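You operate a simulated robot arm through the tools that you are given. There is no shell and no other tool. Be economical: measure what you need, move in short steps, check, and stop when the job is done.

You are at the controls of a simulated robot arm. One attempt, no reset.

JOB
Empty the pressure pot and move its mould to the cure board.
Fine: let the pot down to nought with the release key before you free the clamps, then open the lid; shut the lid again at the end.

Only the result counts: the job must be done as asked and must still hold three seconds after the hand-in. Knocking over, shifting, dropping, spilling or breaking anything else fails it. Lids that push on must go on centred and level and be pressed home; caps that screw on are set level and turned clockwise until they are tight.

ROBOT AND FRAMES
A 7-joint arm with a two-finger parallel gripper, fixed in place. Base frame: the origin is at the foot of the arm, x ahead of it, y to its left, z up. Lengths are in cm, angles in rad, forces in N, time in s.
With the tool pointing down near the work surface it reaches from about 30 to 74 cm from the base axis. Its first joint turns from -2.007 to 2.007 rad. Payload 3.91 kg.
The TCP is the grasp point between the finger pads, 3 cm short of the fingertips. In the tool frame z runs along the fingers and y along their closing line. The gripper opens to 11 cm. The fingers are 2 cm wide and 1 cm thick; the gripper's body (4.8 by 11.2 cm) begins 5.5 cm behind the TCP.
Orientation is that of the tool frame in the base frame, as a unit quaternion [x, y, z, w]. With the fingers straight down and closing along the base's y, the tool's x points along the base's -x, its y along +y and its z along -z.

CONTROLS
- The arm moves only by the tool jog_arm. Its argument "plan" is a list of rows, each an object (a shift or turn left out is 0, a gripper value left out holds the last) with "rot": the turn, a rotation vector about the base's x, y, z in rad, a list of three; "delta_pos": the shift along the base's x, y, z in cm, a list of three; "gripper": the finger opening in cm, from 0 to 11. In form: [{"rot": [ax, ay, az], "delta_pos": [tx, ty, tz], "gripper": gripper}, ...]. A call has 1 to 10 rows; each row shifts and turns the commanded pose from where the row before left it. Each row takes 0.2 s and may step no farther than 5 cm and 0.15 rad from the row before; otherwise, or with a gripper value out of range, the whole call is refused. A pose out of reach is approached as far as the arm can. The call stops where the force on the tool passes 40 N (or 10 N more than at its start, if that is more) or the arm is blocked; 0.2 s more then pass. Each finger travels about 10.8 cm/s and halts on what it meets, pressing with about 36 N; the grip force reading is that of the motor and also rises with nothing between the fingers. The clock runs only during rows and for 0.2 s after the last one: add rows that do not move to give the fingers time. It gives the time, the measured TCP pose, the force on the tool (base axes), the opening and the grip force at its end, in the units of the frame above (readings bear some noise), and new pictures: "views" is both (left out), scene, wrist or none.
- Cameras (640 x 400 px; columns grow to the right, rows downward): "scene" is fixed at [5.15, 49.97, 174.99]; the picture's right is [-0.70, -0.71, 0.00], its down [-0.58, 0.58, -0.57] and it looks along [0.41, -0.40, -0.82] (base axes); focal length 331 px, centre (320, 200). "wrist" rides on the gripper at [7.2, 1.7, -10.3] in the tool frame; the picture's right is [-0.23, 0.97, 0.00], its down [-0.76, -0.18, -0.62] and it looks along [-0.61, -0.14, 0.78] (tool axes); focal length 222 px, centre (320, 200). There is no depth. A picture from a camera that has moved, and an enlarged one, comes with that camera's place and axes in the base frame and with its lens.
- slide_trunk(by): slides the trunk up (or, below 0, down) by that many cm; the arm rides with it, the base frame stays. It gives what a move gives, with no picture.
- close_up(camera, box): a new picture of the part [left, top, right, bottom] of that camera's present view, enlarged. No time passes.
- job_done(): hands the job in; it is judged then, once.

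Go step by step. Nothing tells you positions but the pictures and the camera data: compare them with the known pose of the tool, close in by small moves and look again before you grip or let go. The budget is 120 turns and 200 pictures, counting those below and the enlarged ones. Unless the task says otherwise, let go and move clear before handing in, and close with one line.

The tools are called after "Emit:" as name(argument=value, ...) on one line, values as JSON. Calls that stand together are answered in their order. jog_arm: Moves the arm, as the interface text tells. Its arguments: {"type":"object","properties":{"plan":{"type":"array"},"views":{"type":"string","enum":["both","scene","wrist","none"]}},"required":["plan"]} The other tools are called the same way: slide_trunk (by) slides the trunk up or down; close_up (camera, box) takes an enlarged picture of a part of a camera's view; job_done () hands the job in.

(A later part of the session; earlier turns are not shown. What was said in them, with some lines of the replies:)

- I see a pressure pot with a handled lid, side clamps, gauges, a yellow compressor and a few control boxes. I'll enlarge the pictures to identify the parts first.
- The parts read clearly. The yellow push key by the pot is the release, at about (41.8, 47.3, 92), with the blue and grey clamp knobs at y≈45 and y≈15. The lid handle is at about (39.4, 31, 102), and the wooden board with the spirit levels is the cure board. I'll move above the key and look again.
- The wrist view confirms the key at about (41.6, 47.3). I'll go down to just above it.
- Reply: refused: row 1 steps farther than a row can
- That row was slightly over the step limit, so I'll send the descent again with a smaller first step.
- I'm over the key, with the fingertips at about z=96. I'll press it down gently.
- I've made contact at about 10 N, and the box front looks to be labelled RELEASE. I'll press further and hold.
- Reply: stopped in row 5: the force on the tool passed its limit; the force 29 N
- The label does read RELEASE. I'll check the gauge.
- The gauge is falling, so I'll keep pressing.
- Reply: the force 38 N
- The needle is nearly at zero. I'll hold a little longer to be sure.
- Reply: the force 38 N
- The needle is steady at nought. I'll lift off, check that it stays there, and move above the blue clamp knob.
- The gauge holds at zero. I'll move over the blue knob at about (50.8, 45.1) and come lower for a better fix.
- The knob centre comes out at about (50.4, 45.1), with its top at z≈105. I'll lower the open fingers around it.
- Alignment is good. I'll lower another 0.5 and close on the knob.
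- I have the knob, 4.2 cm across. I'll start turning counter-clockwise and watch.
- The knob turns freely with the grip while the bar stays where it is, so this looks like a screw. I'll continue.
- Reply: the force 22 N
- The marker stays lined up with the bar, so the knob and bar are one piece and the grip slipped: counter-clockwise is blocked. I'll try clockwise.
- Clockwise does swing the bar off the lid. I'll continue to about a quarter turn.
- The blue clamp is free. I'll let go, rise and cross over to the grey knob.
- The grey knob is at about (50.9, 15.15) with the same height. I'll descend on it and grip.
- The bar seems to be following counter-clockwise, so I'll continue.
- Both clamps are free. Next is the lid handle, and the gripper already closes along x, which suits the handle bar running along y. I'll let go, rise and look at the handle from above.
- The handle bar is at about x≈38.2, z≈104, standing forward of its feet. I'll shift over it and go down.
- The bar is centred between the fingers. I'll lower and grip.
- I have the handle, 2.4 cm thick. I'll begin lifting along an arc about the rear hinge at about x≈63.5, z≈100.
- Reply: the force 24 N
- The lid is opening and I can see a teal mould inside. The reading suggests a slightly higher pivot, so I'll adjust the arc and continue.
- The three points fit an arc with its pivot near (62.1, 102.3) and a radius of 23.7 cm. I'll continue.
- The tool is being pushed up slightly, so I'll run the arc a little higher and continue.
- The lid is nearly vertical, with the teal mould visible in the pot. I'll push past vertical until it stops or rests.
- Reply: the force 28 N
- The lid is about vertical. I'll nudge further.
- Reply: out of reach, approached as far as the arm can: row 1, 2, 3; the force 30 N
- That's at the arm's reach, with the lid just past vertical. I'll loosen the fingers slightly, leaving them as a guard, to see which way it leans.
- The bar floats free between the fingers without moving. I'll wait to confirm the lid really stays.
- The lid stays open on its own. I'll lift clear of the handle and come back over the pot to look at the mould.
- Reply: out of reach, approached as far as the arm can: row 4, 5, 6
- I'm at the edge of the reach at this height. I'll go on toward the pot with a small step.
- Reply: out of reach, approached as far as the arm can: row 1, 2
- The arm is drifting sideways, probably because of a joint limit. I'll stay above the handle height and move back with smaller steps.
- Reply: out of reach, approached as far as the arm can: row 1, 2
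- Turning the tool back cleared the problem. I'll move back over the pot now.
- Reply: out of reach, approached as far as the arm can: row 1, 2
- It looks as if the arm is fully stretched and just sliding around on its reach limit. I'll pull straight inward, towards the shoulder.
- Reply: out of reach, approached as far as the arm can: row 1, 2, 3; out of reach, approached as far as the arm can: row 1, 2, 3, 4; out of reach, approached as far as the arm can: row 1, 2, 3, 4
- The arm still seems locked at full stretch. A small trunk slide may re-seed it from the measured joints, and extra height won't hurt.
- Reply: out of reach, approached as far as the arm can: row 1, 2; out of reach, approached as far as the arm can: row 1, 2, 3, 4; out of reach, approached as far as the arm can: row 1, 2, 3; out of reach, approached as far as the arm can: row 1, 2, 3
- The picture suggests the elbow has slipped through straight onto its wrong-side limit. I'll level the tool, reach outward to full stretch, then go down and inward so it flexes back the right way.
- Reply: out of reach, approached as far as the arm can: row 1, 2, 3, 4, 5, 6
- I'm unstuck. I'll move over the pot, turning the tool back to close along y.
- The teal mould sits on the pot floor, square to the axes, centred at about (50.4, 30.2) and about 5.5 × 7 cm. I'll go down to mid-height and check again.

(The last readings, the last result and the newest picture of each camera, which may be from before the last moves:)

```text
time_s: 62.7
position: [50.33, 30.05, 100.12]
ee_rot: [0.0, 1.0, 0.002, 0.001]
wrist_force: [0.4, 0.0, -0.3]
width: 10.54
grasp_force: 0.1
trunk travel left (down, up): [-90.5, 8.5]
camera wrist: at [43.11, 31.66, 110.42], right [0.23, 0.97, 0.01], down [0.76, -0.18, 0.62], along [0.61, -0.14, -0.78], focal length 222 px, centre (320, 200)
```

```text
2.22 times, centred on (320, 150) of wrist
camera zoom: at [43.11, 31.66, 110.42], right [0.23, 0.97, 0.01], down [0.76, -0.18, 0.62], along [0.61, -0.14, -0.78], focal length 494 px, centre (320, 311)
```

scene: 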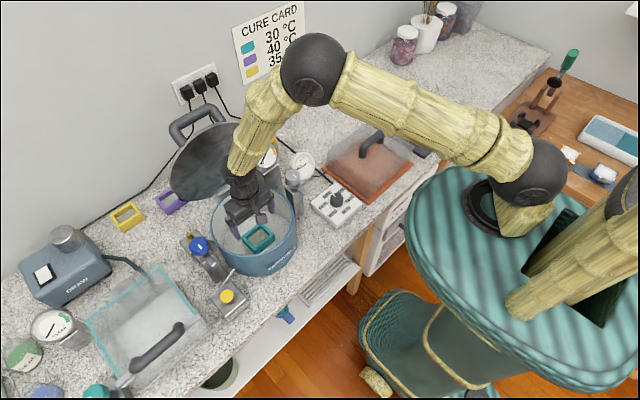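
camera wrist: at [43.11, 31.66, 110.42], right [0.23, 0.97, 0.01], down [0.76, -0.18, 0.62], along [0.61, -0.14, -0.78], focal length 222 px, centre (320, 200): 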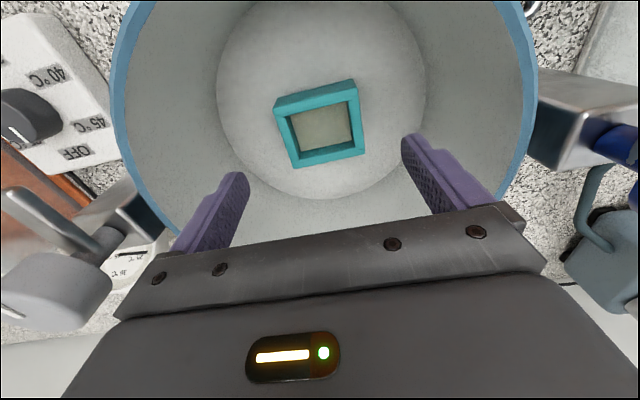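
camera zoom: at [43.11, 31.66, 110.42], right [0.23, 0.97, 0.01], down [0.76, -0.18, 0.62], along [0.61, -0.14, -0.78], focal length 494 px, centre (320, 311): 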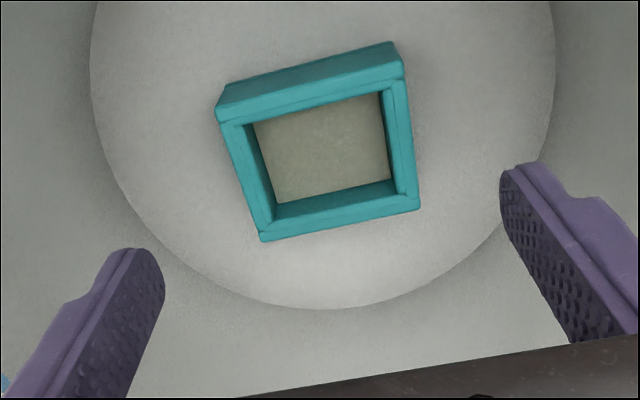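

The mould's centre is at about (51.0, 30.1) and spans 7 cm in y. I'll lower onto it.

Emit:
jog_arm(plan=[{"delta_pos": [0.6, 0.05, -3]}, {"delta_pos": [0, 0, -3]}, {"delta_pos": [0, 0, -1.5]}, {}])

Emit:
close_up(camera="wrist", box=[200, 60, 440, 240])

Emit:
close_up(camera="scene", box=[200, 160, 320, 280])

```text
time_s: 63.7
position: [50.97, 30.27, 92.53]
ee_rot: [0.0, 1.0, 0.003, 0.0]
wrist_force: [-0.3, -0.2, 0.0]
width: 10.5
grasp_force: 0.1
trunk travel left (down, up): [-90.5, 8.5]
camera wrist: at [43.72, 31.91, 102.86], right [0.23, 0.97, 0.01], down [0.76, -0.18, 0.62], along [0.61, -0.14, -0.78], focal length 222 px, centre (320, 200)
```

scene: 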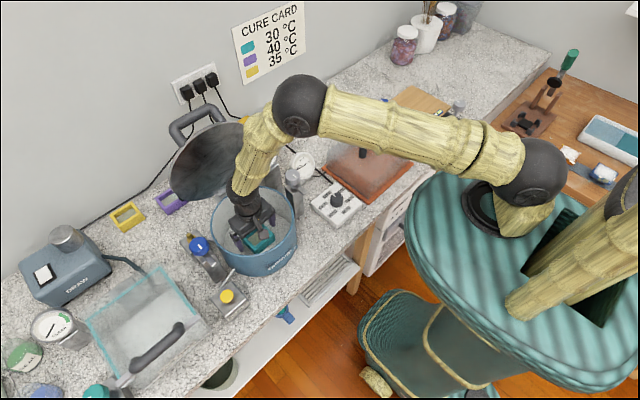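
wrist: 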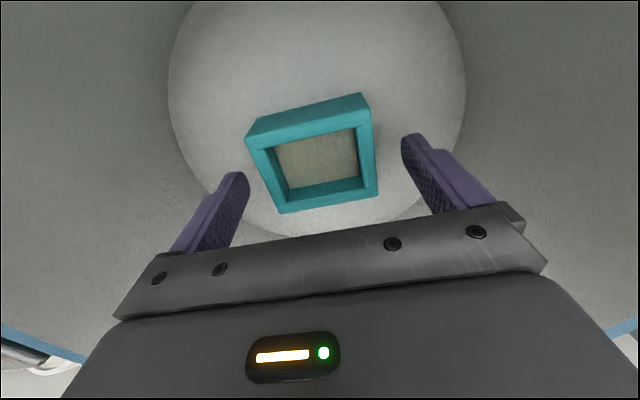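

```text
2.22 times, centred on (320, 150) of wrist
camera zoom: at [43.72, 31.91, 102.86], right [0.23, 0.97, 0.01], down [0.76, -0.18, 0.62], along [0.61, -0.14, -0.78], focal length 494 px, centre (320, 311)
```

zoom: 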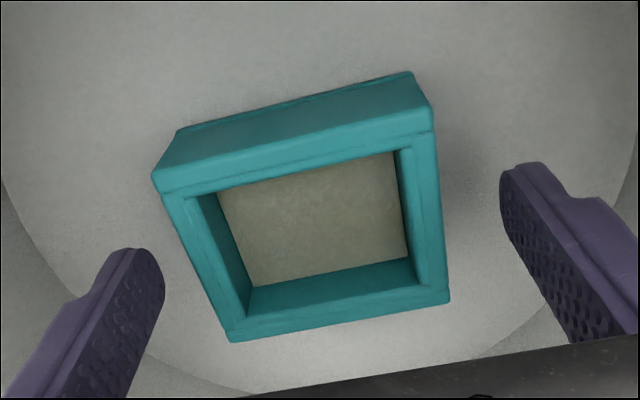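

```text
3.33 times, centred on (260, 220) of scene
camera zoom: at [5.15, 49.97, 174.99], right [-0.7, -0.71, 0.0], down [-0.58, 0.58, -0.57], along [0.41, -0.4, -0.82], focal length 1102 px, centre (520, 133)
```

zoom: 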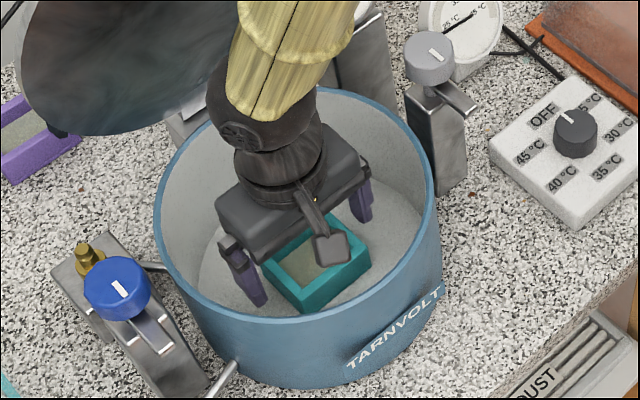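

The mould's top is at about z≈90.3, so I need about 1.3 cm more depth, then I'll close on it.

Emit:
jog_arm(plan=[{"delta_pos": [0, -0.1, -0.7]}, {"delta_pos": [0, 0, -0.5]}, {}], views="wrist")

```text
time_s: 64.5
position: [50.98, 30.09, 91.34]
ee_rot: [0.0, 1.0, 0.003, 0.001]
wrist_force: [-0.3, 0.2, -0.6]
width: 10.52
grasp_force: 0.1
trunk travel left (down, up): [-90.5, 8.5]
camera wrist: at [43.69, 31.85, 101.67], right [0.23, 0.97, 0.01], down [0.76, -0.18, 0.62], along [0.61, -0.14, -0.78], focal length 222 px, centre (320, 200)
```

wrist: 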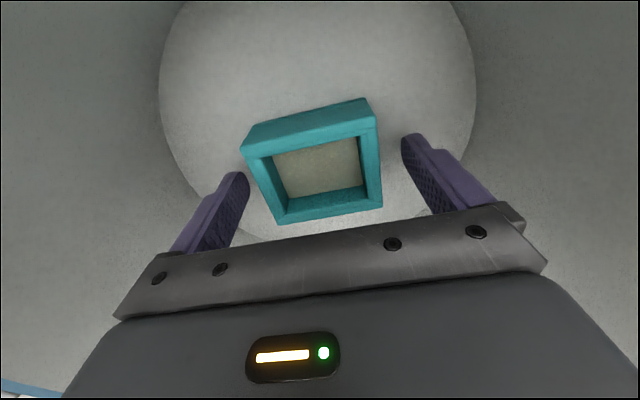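

Emit:
jog_arm(plan=[{"delta_pos": [0, 0, -0.2], "gripper": 8}, {}, {"gripper": 6}, {}, {}], views="wrist")

```text
time_s: 65.7
position: [50.99, 30.17, 91.05]
ee_rot: [0.0, 1.0, 0.002, 0.002]
wrist_force: [0.1, -0.4, 1.0]
width: 7.52
grasp_force: 35.6
trunk travel left (down, up): [-90.5, 8.5]
camera wrist: at [43.71, 31.84, 101.45], right [0.23, 0.97, 0.01], down [0.76, -0.18, 0.62], along [0.61, -0.14, -0.78], focal length 222 px, centre (320, 200)
```

wrist: 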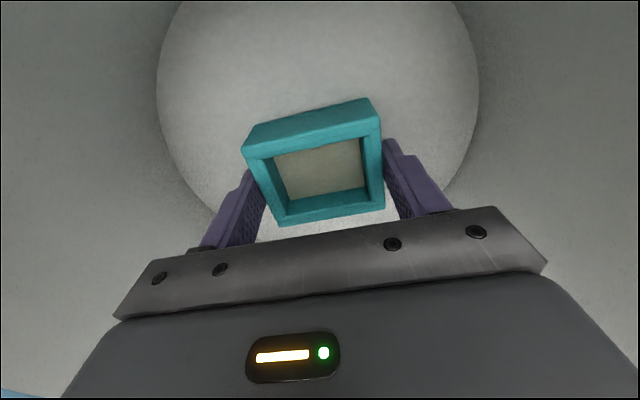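

I have the mould, 7.5 cm across. I'll lift it slowly and level.

Emit:
jog_arm(plan=[{"delta_pos": [0, 0, 0.5]}, {"delta_pos": [0, 0, 1]}, {"delta_pos": [0, 0, 2]}, {"delta_pos": [0, 0, 3]}, {"delta_pos": [0, 0, 3.5]}, {"delta_pos": [0, 0, 4]}, {"delta_pos": [0, 0, 4]}, {"delta_pos": [0, 0, 4]}, {"delta_pos": [0, 0, 3]}, {}])

```text
time_s: 67.9
position: [50.95, 30.05, 115.83]
ee_rot: [0.0, 1.0, 0.002, 0.0]
wrist_force: [0.4, -0.6, -1.0]
width: 7.52
grasp_force: 35.4
trunk travel left (down, up): [-90.5, 8.5]
camera wrist: at [43.76, 31.68, 126.3], right [0.23, 0.97, 0.0], down [0.76, -0.18, 0.62], along [0.61, -0.14, -0.78], focal length 222 px, centre (320, 200)
```

scene: 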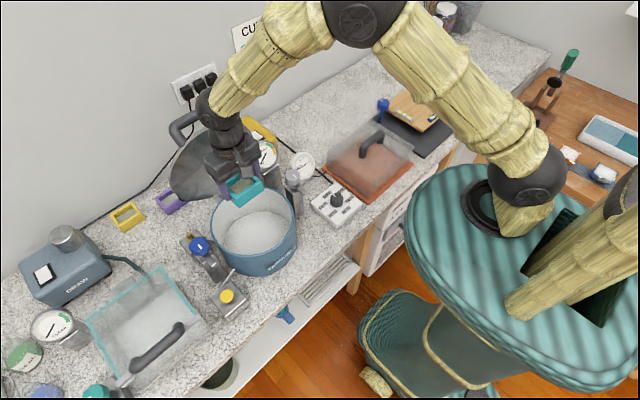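
wrist: 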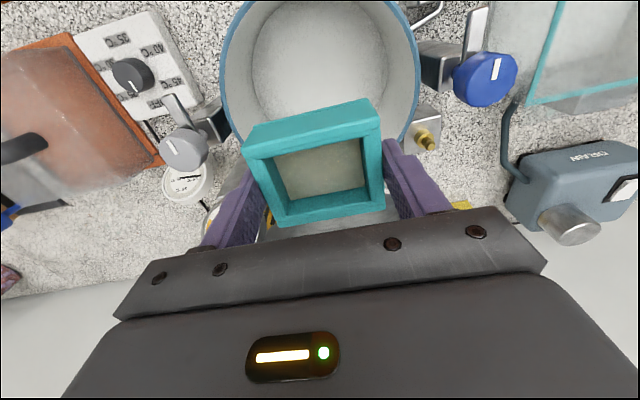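

The mould is clear of the pot. I'll carry it over towards the cure board.

Emit:
jog_arm(plan=[{"delta_pos": [0, -1.5, 0.5]}, {"delta_pos": [-0.3, -3, 0.5]}, {"delta_pos": [-0.5, -4, 0.5]}, {"delta_pos": [-0.5, -4, 0.5]}, {"delta_pos": [-0.5, -4.5, 0]}, {"delta_pos": [-0.5, -4.5, 0]}, {"delta_pos": [-0.5, -4.5, 0]}, {"delta_pos": [-0.5, -4.5, 0]}, {"delta_pos": [-0.5, -4, 0]}, {"delta_pos": [-0.2, -2, 0]}])

Emit:
close_up(camera="wrist", box=[0, 0, 320, 240])

Emit:
close_up(camera="scene", box=[340, 60, 480, 180])

```text
time_s: 70.1
position: [47.0, -6.49, 117.99]
ee_rot: [-0.001, 1.0, 0.003, 0.001]
wrist_force: [0.0, -0.2, -1.4]
width: 7.49
grasp_force: 35.6
trunk travel left (down, up): [-90.5, 8.5]
camera wrist: at [39.71, -4.81, 128.36], right [0.23, 0.97, 0.01], down [0.76, -0.18, 0.62], along [0.61, -0.14, -0.78], focal length 222 px, centre (320, 200)
```

scene: 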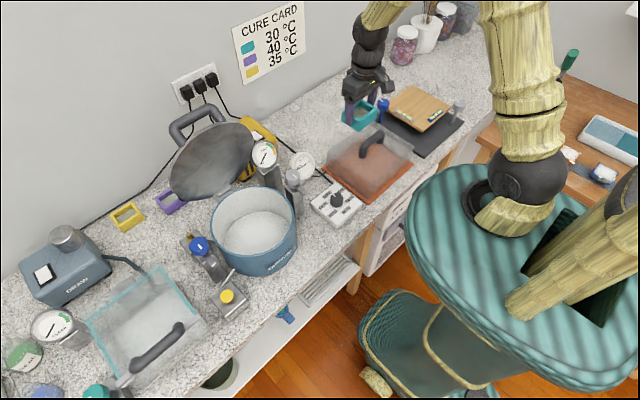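
wrist: 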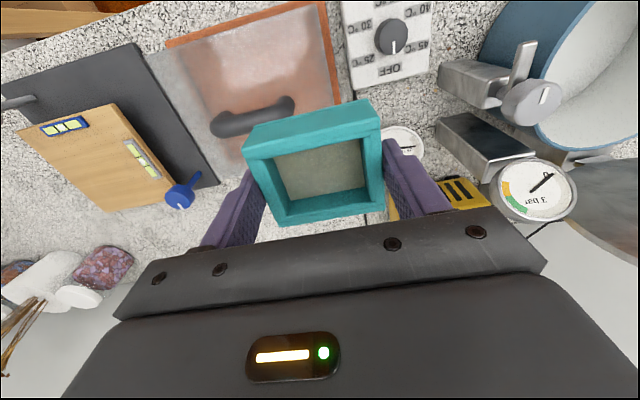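

```text
1.67 times, centred on (160, 120) of wrist
camera zoom: at [39.71, -4.81, 128.36], right [0.23, 0.97, 0.01], down [0.76, -0.18, 0.62], along [0.61, -0.14, -0.78], focal length 370 px, centre (587, 333)
```

zoom: 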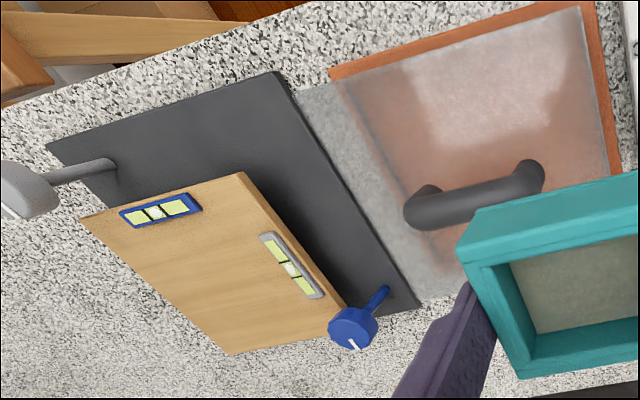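

```text
3.33 times, centred on (410, 120) of scene
camera zoom: at [5.15, 49.97, 174.99], right [-0.7, -0.71, 0.0], down [-0.58, 0.58, -0.57], along [0.41, -0.4, -0.82], focal length 1102 px, centre (20, 467)
```

zoom: 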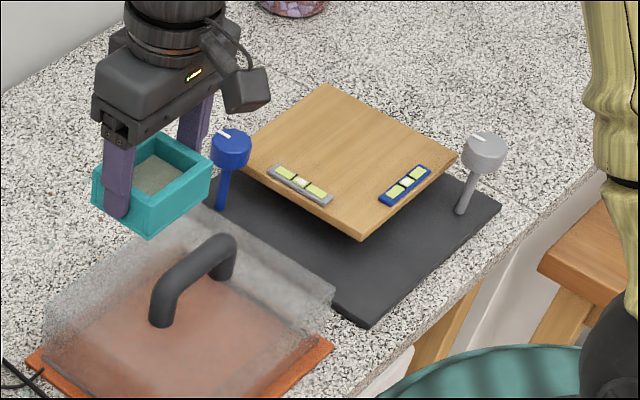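

The wooden board spans roughly x 42–57, y −55 to −37, with its top at about z≈93.7 and the vials along two edges. A clear, central spot is about (50, −46.5), so I'll carry the mould there at height.

Emit:
jog_arm(plan=[{"delta_pos": [0.3, -2, 0]}, {"delta_pos": [0.3, -4, 0]}, {"delta_pos": [0.3, -4.5, 0]}, {"delta_pos": [0.3, -4.5, 0]}, {"delta_pos": [0.3, -4.5, 0]}, {"delta_pos": [0.3, -4.5, 0]}, {"delta_pos": [0.3, -4.5, 0]}, {"delta_pos": [0.3, -4.5, 0]}, {"delta_pos": [0.3, -4, 0]}, {"delta_pos": [0.3, -3, 0]}])

Emit:
close_up(camera="scene", box=[340, 40, 500, 180])

Emit:
close_up(camera="wrist", box=[180, 0, 460, 240])

```text
time_s: 72.3
position: [50.04, -46.28, 118.17]
ee_rot: [-0.001, 1.0, 0.002, 0.001]
wrist_force: [0.1, 0.8, -0.7]
width: 7.51
grasp_force: 36.3
trunk travel left (down, up): [-90.5, 8.5]
camera wrist: at [42.79, -44.6, 128.44], right [0.23, 0.97, 0.01], down [0.76, -0.18, 0.62], along [0.61, -0.14, -0.78], focal length 222 px, centre (320, 200)
```

scene: 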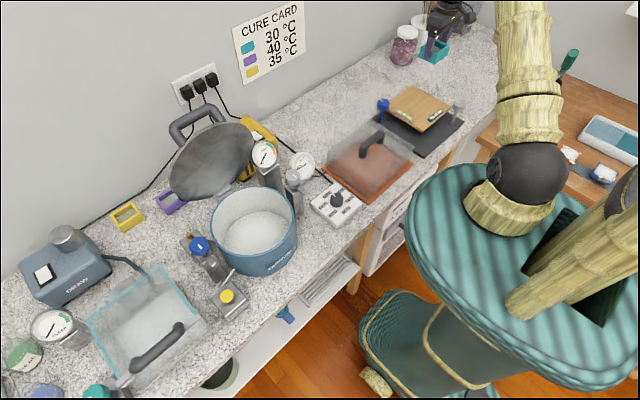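
wrist: 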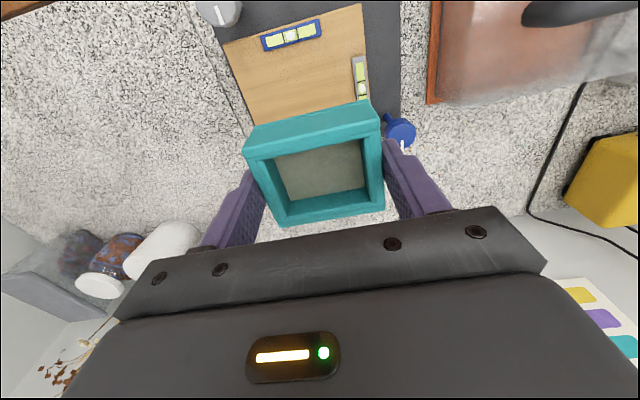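

```text
2.86 times, centred on (420, 110) of scene
camera zoom: at [5.15, 49.97, 174.99], right [-0.7, -0.71, 0.0], down [-0.58, 0.58, -0.57], along [0.41, -0.4, -0.82], focal length 945 px, centre (34, 457)
```

zoom: 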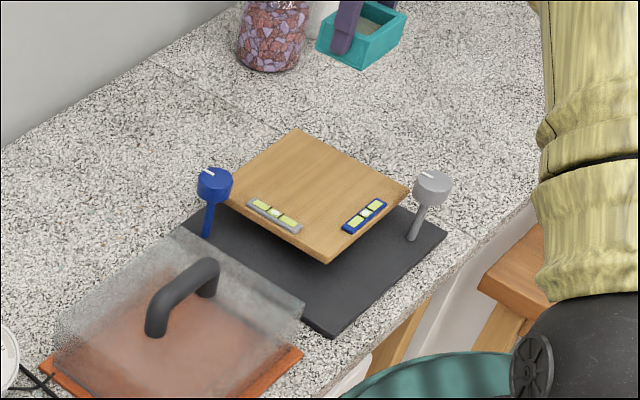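

```text
1.67 times, centred on (320, 120) of wrist
camera zoom: at [42.79, -44.6, 128.44], right [0.23, 0.97, 0.01], down [0.76, -0.18, 0.62], along [0.61, -0.14, -0.78], focal length 370 px, centre (320, 333)
```

zoom: 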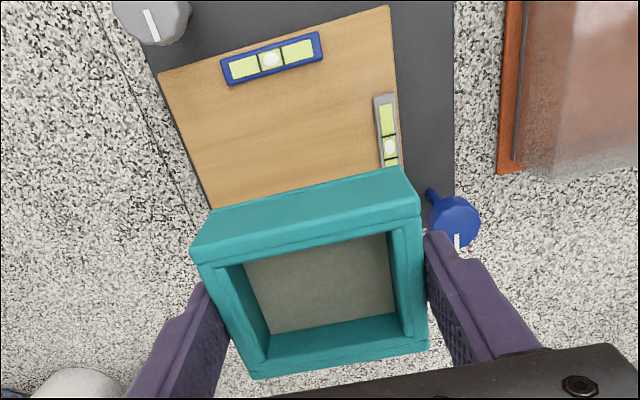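

Two wrist views fix the board better: top at z≈91.3, y −58 to −39, x from 42. I'll aim for (49.5, −48.2) and descend partway.

Emit:
jog_arm(plan=[{"delta_pos": [-0.5, -1.9, -2]}, {"delta_pos": [0, 0, -4]}, {"delta_pos": [0, 0, -4]}, {"delta_pos": [0, 0, -4]}, {"delta_pos": [0, 0, -3]}, {}])

Emit:
close_up(camera="scene", box=[340, 40, 500, 180])

Emit:
close_up(camera="wrist", box=[180, 0, 460, 240])

```text
time_s: 73.7
position: [49.77, -48.1, 100.92]
ee_rot: [0.0, 1.0, 0.002, 0.001]
wrist_force: [0.0, 0.6, -1.2]
width: 7.53
grasp_force: 36.0
trunk travel left (down, up): [-90.5, 8.5]
camera wrist: at [42.47, -46.34, 111.36], right [0.23, 0.97, 0.0], down [0.76, -0.18, 0.62], along [0.61, -0.14, -0.78], focal length 222 px, centre (320, 200)
```

scene: 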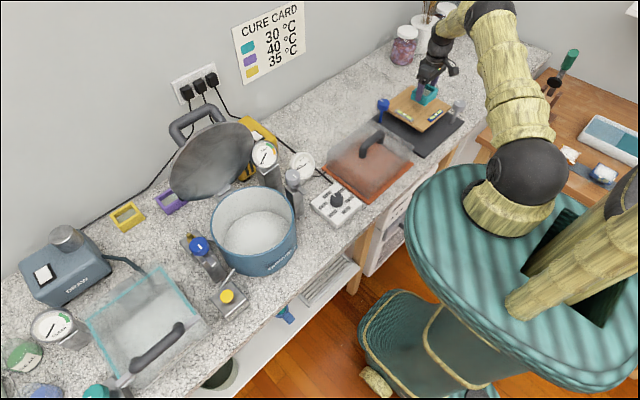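
wrist: 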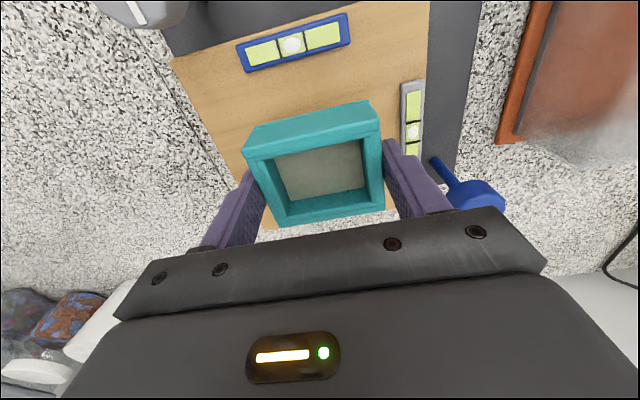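

```text
2.86 times, centred on (420, 110) of scene
camera zoom: at [5.15, 49.97, 174.99], right [-0.7, -0.71, 0.0], down [-0.58, 0.58, -0.57], along [0.41, -0.4, -0.82], focal length 945 px, centre (34, 457)
```

zoom: 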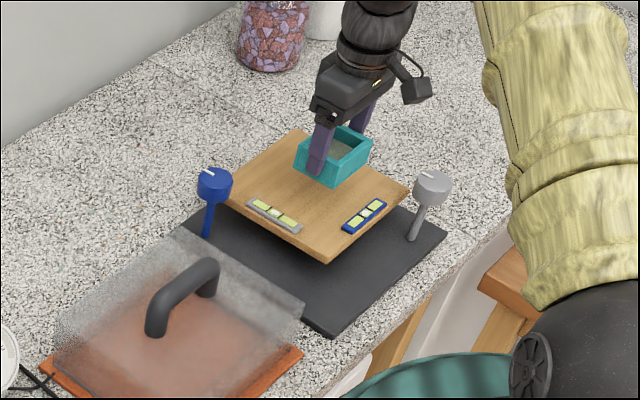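

```text
1.67 times, centred on (320, 120) of wrist
camera zoom: at [42.47, -46.34, 111.36], right [0.23, 0.97, 0.0], down [0.76, -0.18, 0.62], along [0.61, -0.14, -0.78], focal length 370 px, centre (320, 333)
```

zoom: 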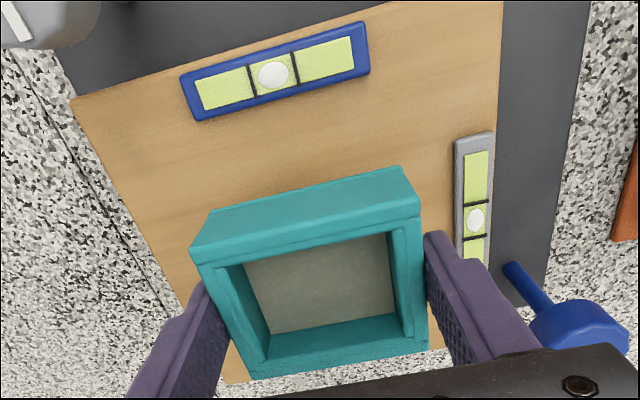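

The bubbles are centred, so the board is level, and the spot is clear of the vials. I'll lower slowly.

Emit:
jog_arm(plan=[{"delta_pos": [0, 0, -2]}, {"delta_pos": [0, 0, -1.5]}, {"delta_pos": [0, 0, -0.7]}, {}], views="none")

Emit:
close_up(camera="scene", box=[385, 70, 465, 140])

Emit:
close_up(camera="wrist", box=[180, 0, 460, 240])

```text
time_s: 74.7
position: [49.54, -48.24, 96.83]
ee_rot: [0.0, 1.0, 0.003, 0.0]
wrist_force: [-0.4, -0.2, -1.0]
width: 7.55
grasp_force: 35.7
trunk travel left (down, up): [-90.5, 8.5]
```

```text
5.71 times, centred on (425, 105) of scene
camera zoom: at [5.15, 49.97, 174.99], right [-0.7, -0.71, 0.0], down [-0.58, 0.58, -0.57], along [0.41, -0.4, -0.82], focal length 1889 px, centre (-280, 743)
```

zoom: 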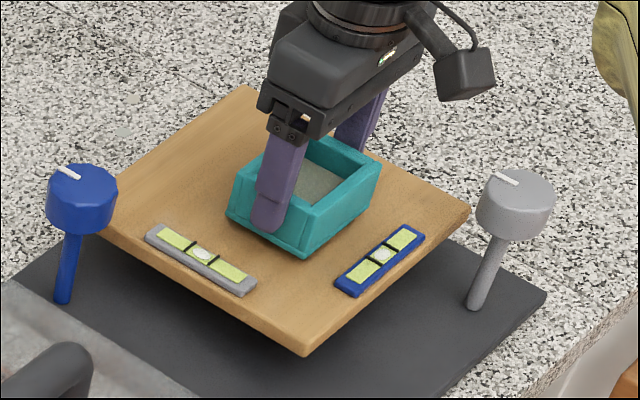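

```text
1.67 times, centred on (320, 120) of wrist
camera zoom: at [42.33, -46.49, 107.18], right [0.23, 0.97, 0.01], down [0.76, -0.18, 0.62], along [0.61, -0.14, -0.78], focal length 370 px, centre (320, 333)
```

zoom: 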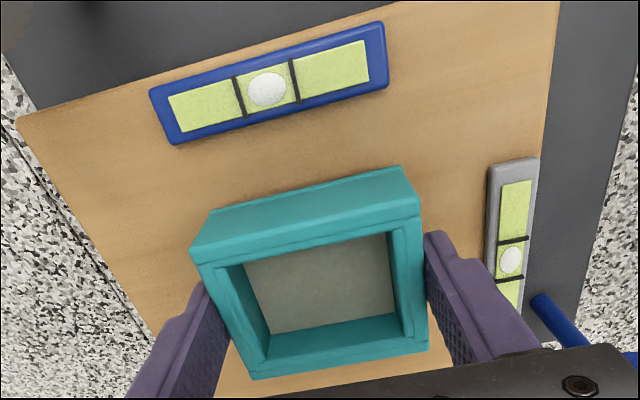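

Emit:
jog_arm(plan=[{"delta_pos": [0, 0, -0.3]}, {"delta_pos": [0, 0, -0.3]}, {"delta_pos": [0, 0, -0.3]}, {}], views="none")

Emit:
close_up(camera="scene", box=[385, 70, 465, 140])

```text
time_s: 75.7
position: [49.6, -48.33, 96.15]
ee_rot: [0.0, 1.0, 0.002, 0.002]
wrist_force: [-1.5, 3.3, 13.5]
width: 7.53
grasp_force: 36.2
trunk travel left (down, up): [-90.5, 8.5]
```

```text
5.71 times, centred on (425, 105) of scene
camera zoom: at [5.15, 49.97, 174.99], right [-0.7, -0.71, 0.0], down [-0.58, 0.58, -0.57], along [0.41, -0.4, -0.82], focal length 1889 px, centre (-280, 743)
```

zoom: 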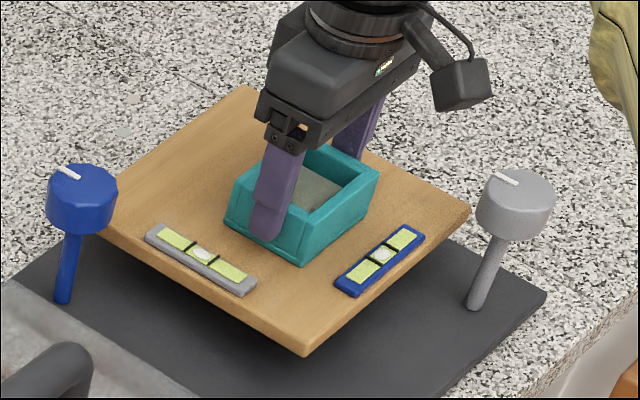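

It has landed, at about 13 N. I'll ease that off a touch, then open the fingers gently.

Emit:
jog_arm(plan=[{"delta_pos": [0, 0, 0.2]}, {"gripper": 7.9}, {"gripper": 8.6}, {"gripper": 9.4}, {}], views="wrist")

Emit:
close_up(camera="scene", box=[385, 70, 465, 140])

```text
time_s: 76.9
position: [49.67, -48.18, 96.05]
ee_rot: [0.0, 1.0, 0.002, 0.001]
wrist_force: [0.0, -0.1, 0.1]
width: 9.41
grasp_force: 0.0
trunk travel left (down, up): [-90.5, 8.5]
camera wrist: at [42.32, -46.53, 106.5], right [0.23, 0.97, 0.01], down [0.76, -0.18, 0.62], along [0.61, -0.14, -0.78], focal length 222 px, centre (320, 200)
```

wrist: 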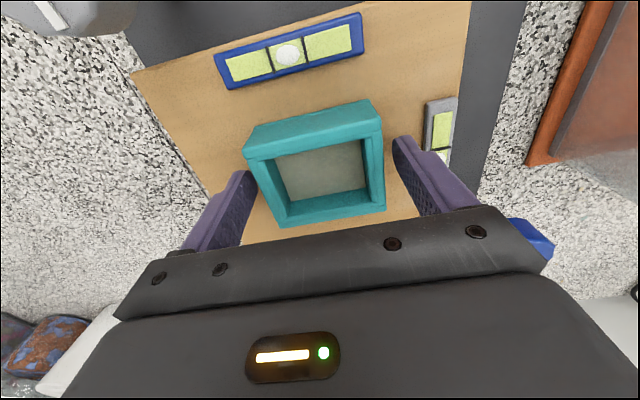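

```text
5.71 times, centred on (425, 105) of scene
camera zoom: at [5.15, 49.97, 174.99], right [-0.7, -0.71, 0.0], down [-0.58, 0.58, -0.57], along [0.41, -0.4, -0.82], focal length 1889 px, centre (-280, 743)
```

zoom: 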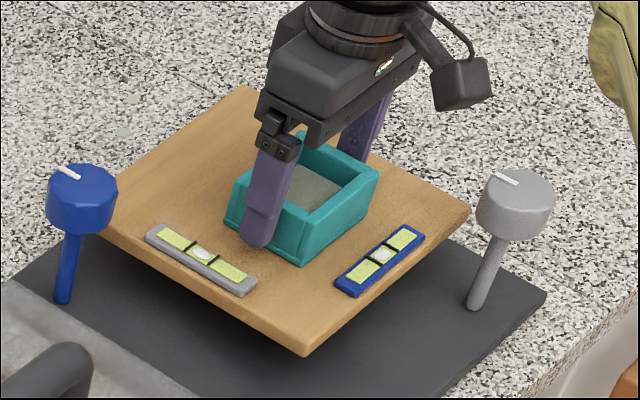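

The mould stands on the board with the bubbles still centred. I'll rise straight up, then head back to close the lid, raising the trunk first for reach.

Emit:
jog_arm(plan=[{"delta_pos": [0, 0, 2]}, {"delta_pos": [0, 0, 4]}, {"delta_pos": [0, 0, 5]}, {"delta_pos": [0, 0, 5]}, {"delta_pos": [0, 0, 5]}, {"delta_pos": [-1, 4, 2]}, {"delta_pos": [-1, 4.5, 0]}, {"delta_pos": [-1, 4.5, 0]}], views="scene")

Emit:
slide_trunk(by=8)

Emit:
close_up(camera="scene", box=[385, 70, 465, 140])

```text
time_s: 78.7
position: [46.43, -35.22, 119.16]
ee_rot: [-0.002, 1.0, 0.002, 0.002]
wrist_force: [-0.8, 0.9, 0.8]
width: 9.4
grasp_force: 0.0
trunk travel left (down, up): [-90.5, 8.5]
```

scene: 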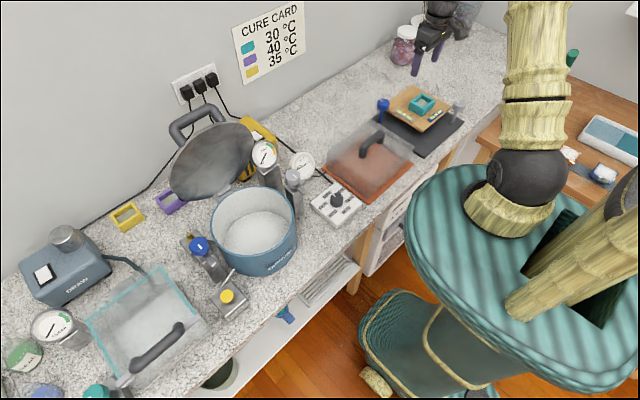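

```text
time_s: 79.9
position: [46.63, -35.45, 127.17]
ee_rot: [0.0, 1.0, 0.003, 0.001]
wrist_force: [0.0, 0.2, -0.5]
width: 9.41
grasp_force: 0.1
trunk travel left (down, up): [-98.5, 0.5]
```

```text
5.71 times, centred on (425, 105) of scene
camera zoom: at [5.15, 49.97, 174.99], right [-0.7, -0.71, 0.0], down [-0.58, 0.58, -0.57], along [0.41, -0.4, -0.82], focal length 1889 px, centre (-280, 743)
```

zoom: 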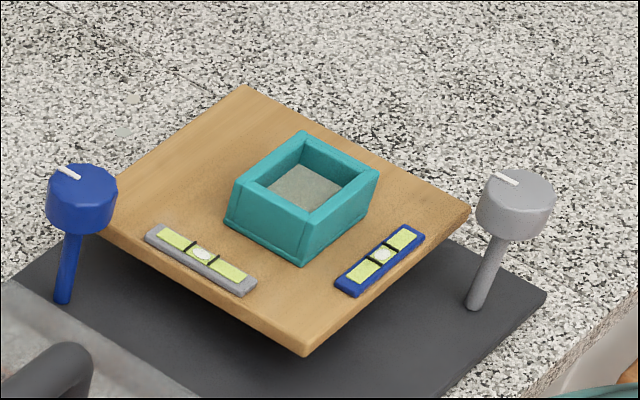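

The mould is well placed. I'll go back above the pot, turning the tool to close along x for the handle.

Emit:
jog_arm(plan=[{"delta_pos": [0, 4.8, 0.7], "rot": [0, 0, 0.1]}, {"delta_pos": [0, 4.8, 0.7], "rot": [0, 0, 0.1]}, {"delta_pos": [0, 4.8, 0.7], "rot": [0, 0, 0.1]}, {"delta_pos": [0, 4.8, 0.7], "rot": [0, 0, 0.1]}, {"delta_pos": [0, 4.8, 0.7], "rot": [0, 0, 0.1]}, {"delta_pos": [0, 4.8, 0.7], "rot": [0, 0, 0.1]}, {"delta_pos": [0, 4.8, 0.7], "rot": [0, 0, 0.1]}, {"delta_pos": [0, 4.8, 0.7], "rot": [0, 0, 0.1]}, {"delta_pos": [0, 4.8, 0.7], "rot": [0, 0, 0.1]}, {"delta_pos": [0, 4.8, 0.7], "rot": [0, 0, 0.1]}], views="none")

Emit:
jog_arm(plan=[{"delta_pos": [1, 4.5, 0], "rot": [0, 0, 0.15], "gripper": 5.5}, {"delta_pos": [1, 4.5, 0], "rot": [0, 0, 0.15]}, {"delta_pos": [1, 4.5, 0], "rot": [0, 0, 0.15]}, {"delta_pos": [1, 4, 0], "rot": [0, 0, 0.12]}, {"delta_pos": [2, 0, 0]}, {}])

```text
time_s: 82.1
position: [46.65, 12.77, 133.98]
ee_rot: [-0.48, 0.877, 0.002, 0.0]
wrist_force: [-0.7, -0.4, 0.5]
width: 9.41
grasp_force: 0.1
trunk travel left (down, up): [-98.5, 0.5]
```

```text
time_s: 83.5
position: [52.52, 30.27, 134.03]
ee_rot: [0.708, -0.706, -0.003, 0.002]
wrist_force: [-0.1, -0.2, 0.7]
width: 5.5
grasp_force: 0.0
trunk travel left (down, up): [-98.5, 0.5]
camera wrist: at [50.85, 23.12, 144.42], right [-0.97, 0.23, 0.0], down [0.18, 0.76, 0.62], along [0.14, 0.61, -0.78], focal length 222 px, centre (320, 200)
```

scene: 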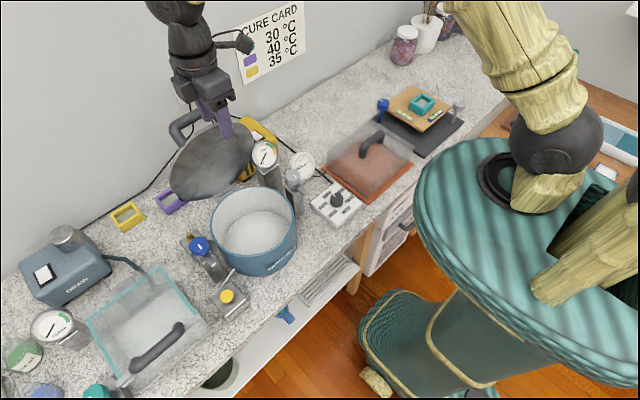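
wrist: 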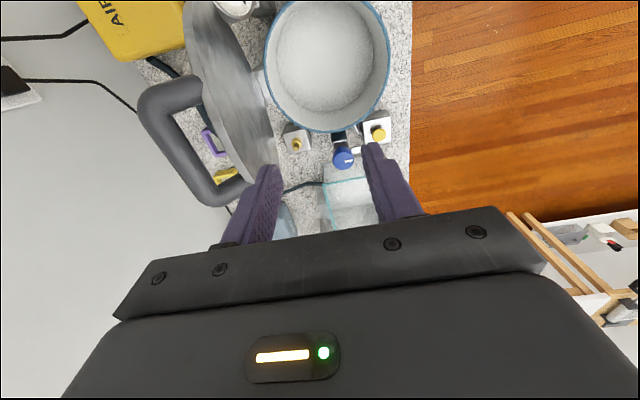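

The handle bar shows at about x≈65, z≈127, as I left it. I'll go over it with a small clearance.

Emit:
jog_arm(plan=[{"delta_pos": [3.2, 0, 0]}, {"delta_pos": [3.2, 0, 0]}, {"delta_pos": [3.2, 0, 0]}, {"delta_pos": [2.8, 0, -0.5]}, {}])

```text
time_s: 84.7
position: [64.84, 30.26, 133.78]
ee_rot: [-0.707, 0.707, 0.002, 0.0]
wrist_force: [0.9, 0.5, -0.2]
width: 5.5
grasp_force: 0.2
trunk travel left (down, up): [-98.5, 0.5]
camera wrist: at [63.15, 23.06, 144.07], right [-0.97, 0.23, 0.0], down [0.18, 0.76, 0.62], along [0.14, 0.61, -0.78], focal length 222 px, centre (320, 200)
```

scene: 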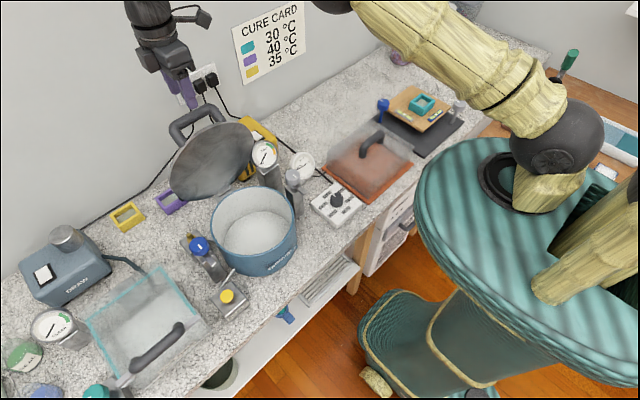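
wrist: 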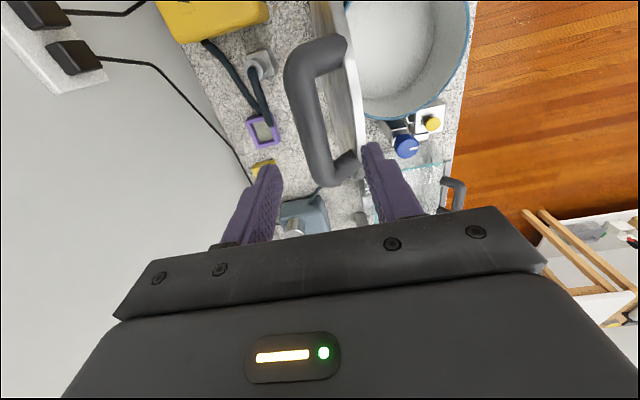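

The bar is at x≈65.4. I'll narrow to 4.2, centre and lower over it.

Emit:
jog_arm(plan=[{"delta_pos": [0.5, 0, 0], "gripper": 4.3}, {"delta_pos": [0, 0, -2]}, {"delta_pos": [0, 0, -2]}, {}], views="wrist")

```text
time_s: 85.7
position: [65.32, 30.07, 129.7]
ee_rot: [0.707, -0.707, -0.002, 0.001]
wrist_force: [-0.3, -0.5, 0.3]
width: 4.3
grasp_force: 0.0
trunk travel left (down, up): [-98.5, 0.5]
camera wrist: at [63.72, 22.97, 140.03], right [-0.97, 0.23, 0.01], down [0.18, 0.76, 0.62], along [0.14, 0.61, -0.78], focal length 222 px, centre (320, 200)
```

wrist: 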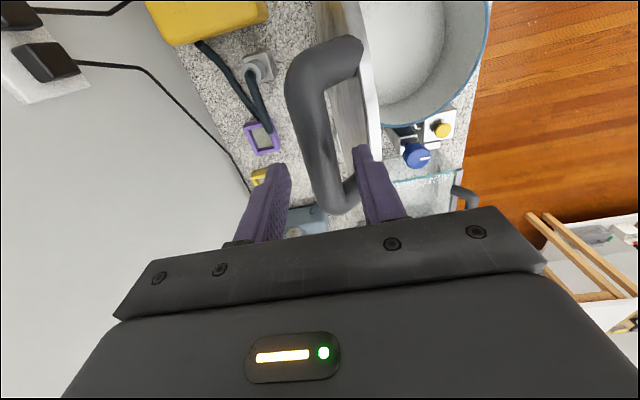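

Emit:
jog_arm(plan=[{"delta_pos": [0.1, 0, -1.5]}, {"delta_pos": [0, 0, -1.5]}, {}, {"gripper": 0.5}, {}, {}], views="wrist")

```text
time_s: 87.1
position: [65.42, 30.22, 126.58]
ee_rot: [0.707, -0.707, -0.002, 0.001]
wrist_force: [-0.5, -1.1, -1.7]
width: 2.34
grasp_force: 45.8
trunk travel left (down, up): [-98.5, 0.5]
camera wrist: at [63.85, 23.03, 137.04], right [-0.97, 0.23, 0.01], down [0.18, 0.76, 0.62], along [0.14, 0.61, -0.78], focal length 222 px, centre (320, 200)
```

wrist: 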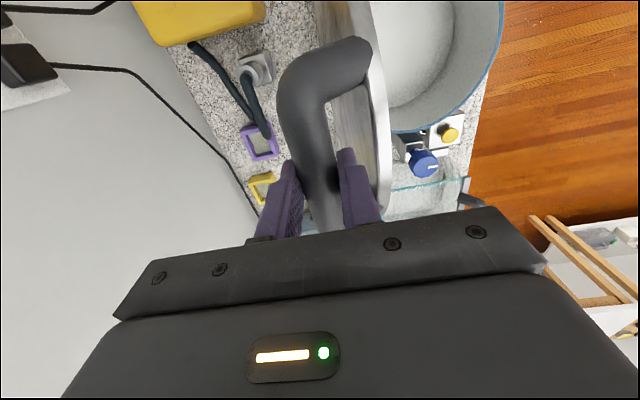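

I have the handle. I'll bring the lid back along the recorded arc.

Emit:
jog_arm(plan=[{"delta_pos": [-1.5, 0, 0.2]}, {"delta_pos": [-1.5, 0, 0.1]}, {"delta_pos": [-3, 0, -0.3]}, {"delta_pos": [-3, 0, -0.8]}, {"delta_pos": [-3.3, 0, -1.3]}, {}], views="scene")

```text
time_s: 88.5
position: [53.18, 30.28, 124.56]
ee_rot: [0.707, -0.707, -0.003, 0.001]
wrist_force: [-0.5, -1.8, -0.2]
width: 2.35
grasp_force: 45.0
trunk travel left (down, up): [-98.5, 0.5]
```

scene: 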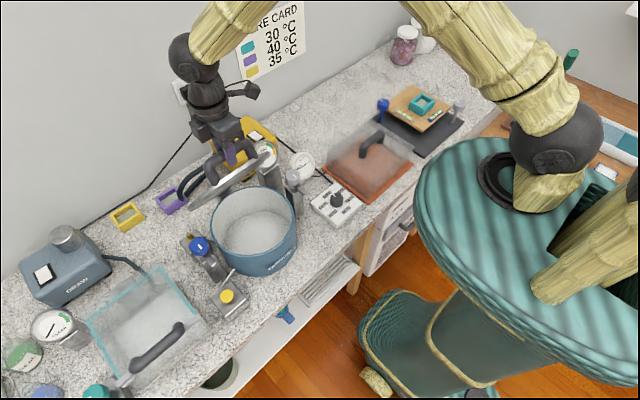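

The lid follows with almost no force, so I'll continue down.

Emit:
jog_arm(plan=[{"delta_pos": [-2.7, 0, -1.5]}, {"delta_pos": [-2.5, 0, -1.8]}, {"delta_pos": [-2.3, 0, -2.2]}, {"delta_pos": [-2.1, 0, -2.3]}, {"delta_pos": [-1.8, 0, -2.8]}, {}], views="scene")

```text
time_s: 89.9
position: [41.75, 30.21, 113.68]
ee_rot: [-0.707, 0.707, 0.002, -0.001]
wrist_force: [-5.7, -1.6, 1.1]
width: 2.37
grasp_force: 44.8
trunk travel left (down, up): [-98.5, 0.5]
```

scene: 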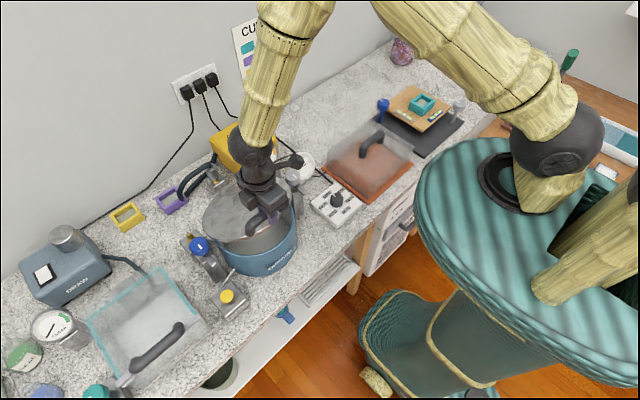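

Emit:
jog_arm(plan=[{"delta_pos": [-1.4, 0, -2.5]}, {"delta_pos": [-1.1, 0, -2.5]}, {"delta_pos": [-0.6, 0, -2]}, {"delta_pos": [-0.3, 0, -1]}, {"delta_pos": [0, 0, -0.7]}, {}])

Emit:
close_up(camera="scene", box=[170, 120, 330, 290])

```text
time_s: 91.3
position: [38.66, 30.28, 105.2]
ee_rot: [0.708, -0.707, -0.002, 0.001]
wrist_force: [3.5, 0.9, -1.6]
width: 2.36
grasp_force: 45.1
trunk travel left (down, up): [-98.5, 0.5]
camera wrist: at [36.89, 22.99, 115.56], right [-0.97, 0.23, 0.01], down [0.18, 0.76, 0.62], along [0.14, 0.61, -0.78], focal length 222 px, centre (320, 200)
```

scene: 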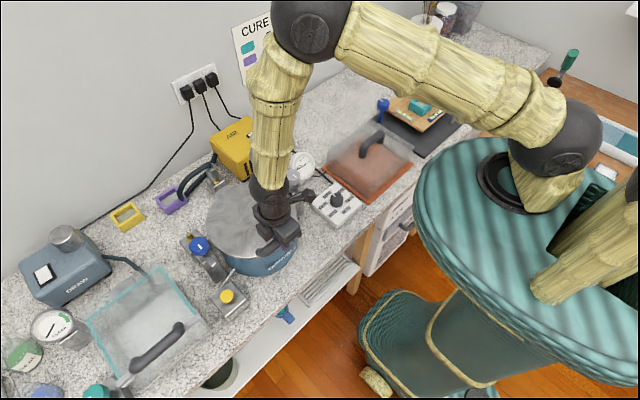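
wrist: 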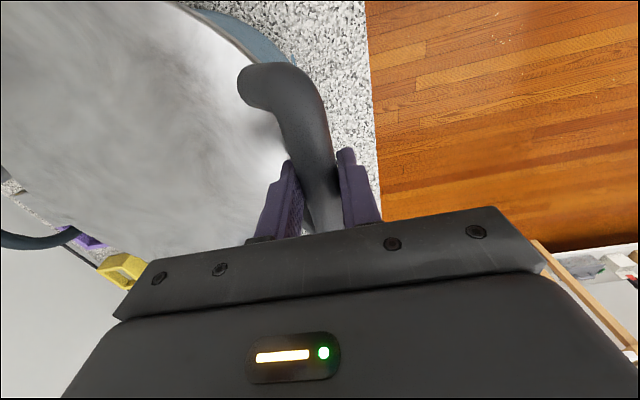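

```text
2.35 times, centred on (250, 205) of scene
camera zoom: at [5.15, 49.97, 174.99], right [-0.7, -0.71, 0.0], down [-0.58, 0.58, -0.57], along [0.41, -0.4, -0.82], focal length 778 px, centre (485, 188)
```

zoom: 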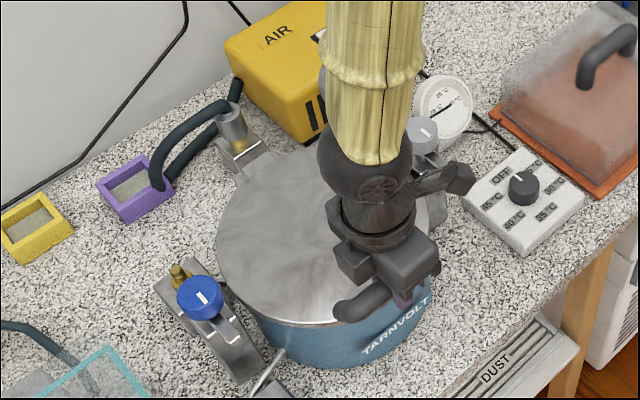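

It's nearly home. I'll press down a bit to be sure the lid is seated.

Emit:
jog_arm(plan=[{"delta_pos": [0, 0, -0.3]}, {"delta_pos": [0, 0, -0.3]}, {"delta_pos": [0, 0, -0.3]}, {}], views="none")

```text
time_s: 92.3
position: [38.42, 30.07, 104.5]
ee_rot: [-0.707, 0.707, 0.002, 0.001]
wrist_force: [7.9, 3.8, 30.0]
width: 2.33
grasp_force: 45.3
trunk travel left (down, up): [-98.5, 0.5]
```

At 30 N of pushback the lid is home. I'll let go and move clear.

Emit:
jog_arm(plan=[{"delta_pos": [0, 0, 0.3]}, {"gripper": 6}, {}, {"delta_pos": [0, 0, 3]}, {"delta_pos": [0, 0, 5]}, {"delta_pos": [0, 0, 5]}, {"delta_pos": [0, -4, 5]}, {"delta_pos": [-2, -4.5, 0]}, {"delta_pos": [-2, -4.5, 0]}, {}])

Emit:
close_up(camera="scene", box=[170, 120, 330, 290])

Emit:
close_up(camera="scene", box=[360, 60, 480, 150])

```text
refused: row 7 steps farther than a row can; nothing moved
```

```text
2.35 times, centred on (250, 205) of scene
camera zoom: at [5.15, 49.97, 174.99], right [-0.7, -0.71, 0.0], down [-0.58, 0.58, -0.57], along [0.41, -0.4, -0.82], focal length 778 px, centre (485, 188)
```

zoom: 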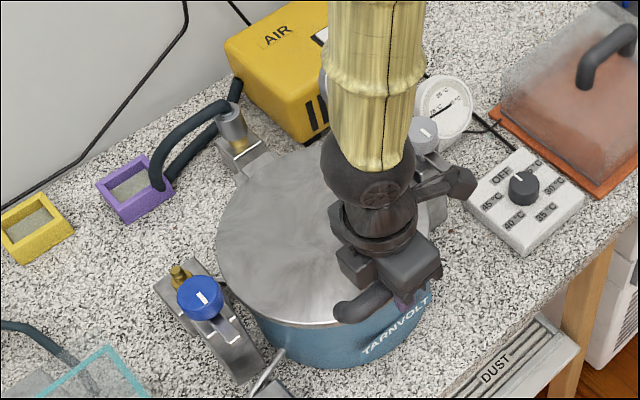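

```text
4.44 times, centred on (420, 105) of scene
camera zoom: at [5.15, 49.97, 174.99], right [-0.7, -0.71, 0.0], down [-0.58, 0.58, -0.57], along [0.41, -0.4, -0.82], focal length 1469 px, centre (-124, 622)
```

zoom: 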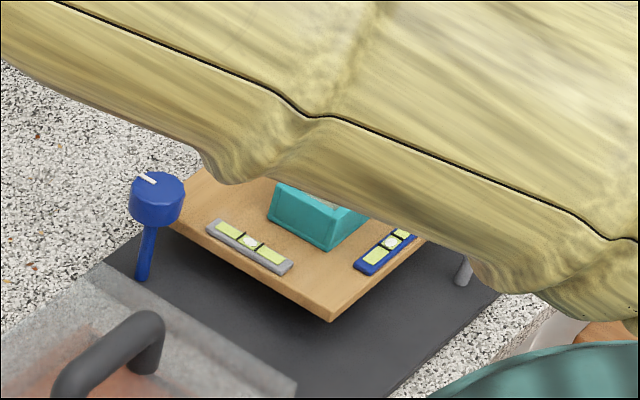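

One row was over the step limit, so I'll send it again corrected.

Emit:
jog_arm(plan=[{"delta_pos": [0, 0, 0.3]}, {"gripper": 6}, {}, {"delta_pos": [0, 0, 3]}, {"delta_pos": [0, 0, 5]}, {"delta_pos": [0, 0, 5]}, {"delta_pos": [0, -3, 3]}, {"delta_pos": [-2, -4, 0]}, {"delta_pos": [-2, -4, 0]}, {}])

Emit:
close_up(camera="scene", box=[170, 120, 330, 290])

Emit:
close_up(camera="wrist", box=[0, 0, 640, 240])

```text
time_s: 94.5
position: [34.46, 19.17, 120.43]
ee_rot: [-0.706, 0.708, 0.002, -0.002]
wrist_force: [0.2, 0.4, -0.7]
width: 5.97
grasp_force: 0.0
trunk travel left (down, up): [-98.5, 0.5]
camera wrist: at [32.91, 11.95, 130.88], right [-0.97, 0.23, 0.01], down [0.18, 0.76, 0.62], along [0.14, 0.61, -0.78], focal length 222 px, centre (320, 200)
```

scene: 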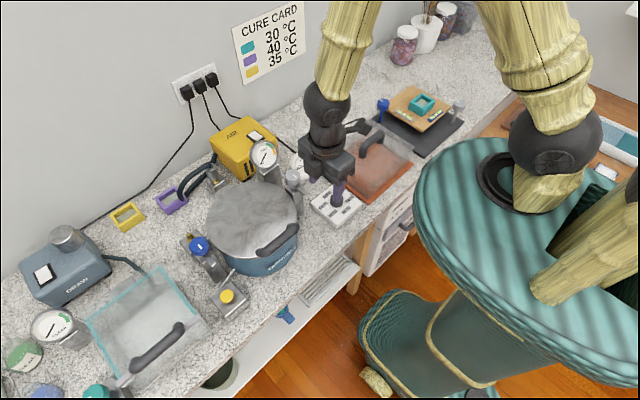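
wrist: 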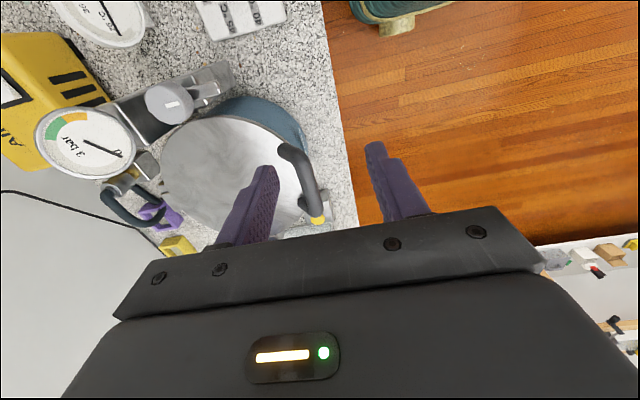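

```text
2.35 times, centred on (250, 205) of scene
camera zoom: at [5.15, 49.97, 174.99], right [-0.7, -0.71, 0.0], down [-0.58, 0.58, -0.57], along [0.41, -0.4, -0.82], focal length 778 px, centre (485, 188)
```

zoom: 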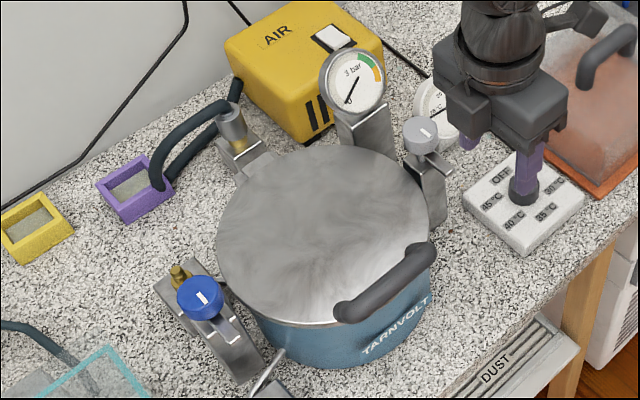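

```text
1.00 times, centred on (320, 120) of wrist
camera zoom: at [32.91, 11.95, 130.88], right [-0.97, 0.23, 0.01], down [0.18, 0.76, 0.62], along [0.14, 0.61, -0.78], focal length 222 px, centre (320, 280)
```

zoom: 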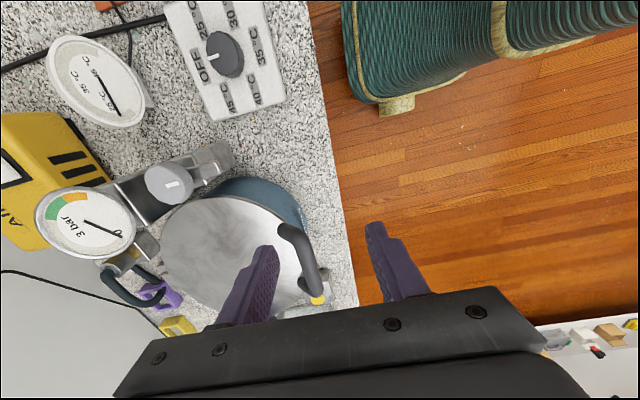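

The lid is shut, the gauge reads nought, the mould rests on the level board and the arm is clear. I'll hand it in.

Emit:
job_done()

```text
The job is handed in.
```

The pot was let down to nought with the release key before I freed the clamps. The teal mould is now on the level cure board, the pot lid is shut again with the clamps left free, and the arm is clear.
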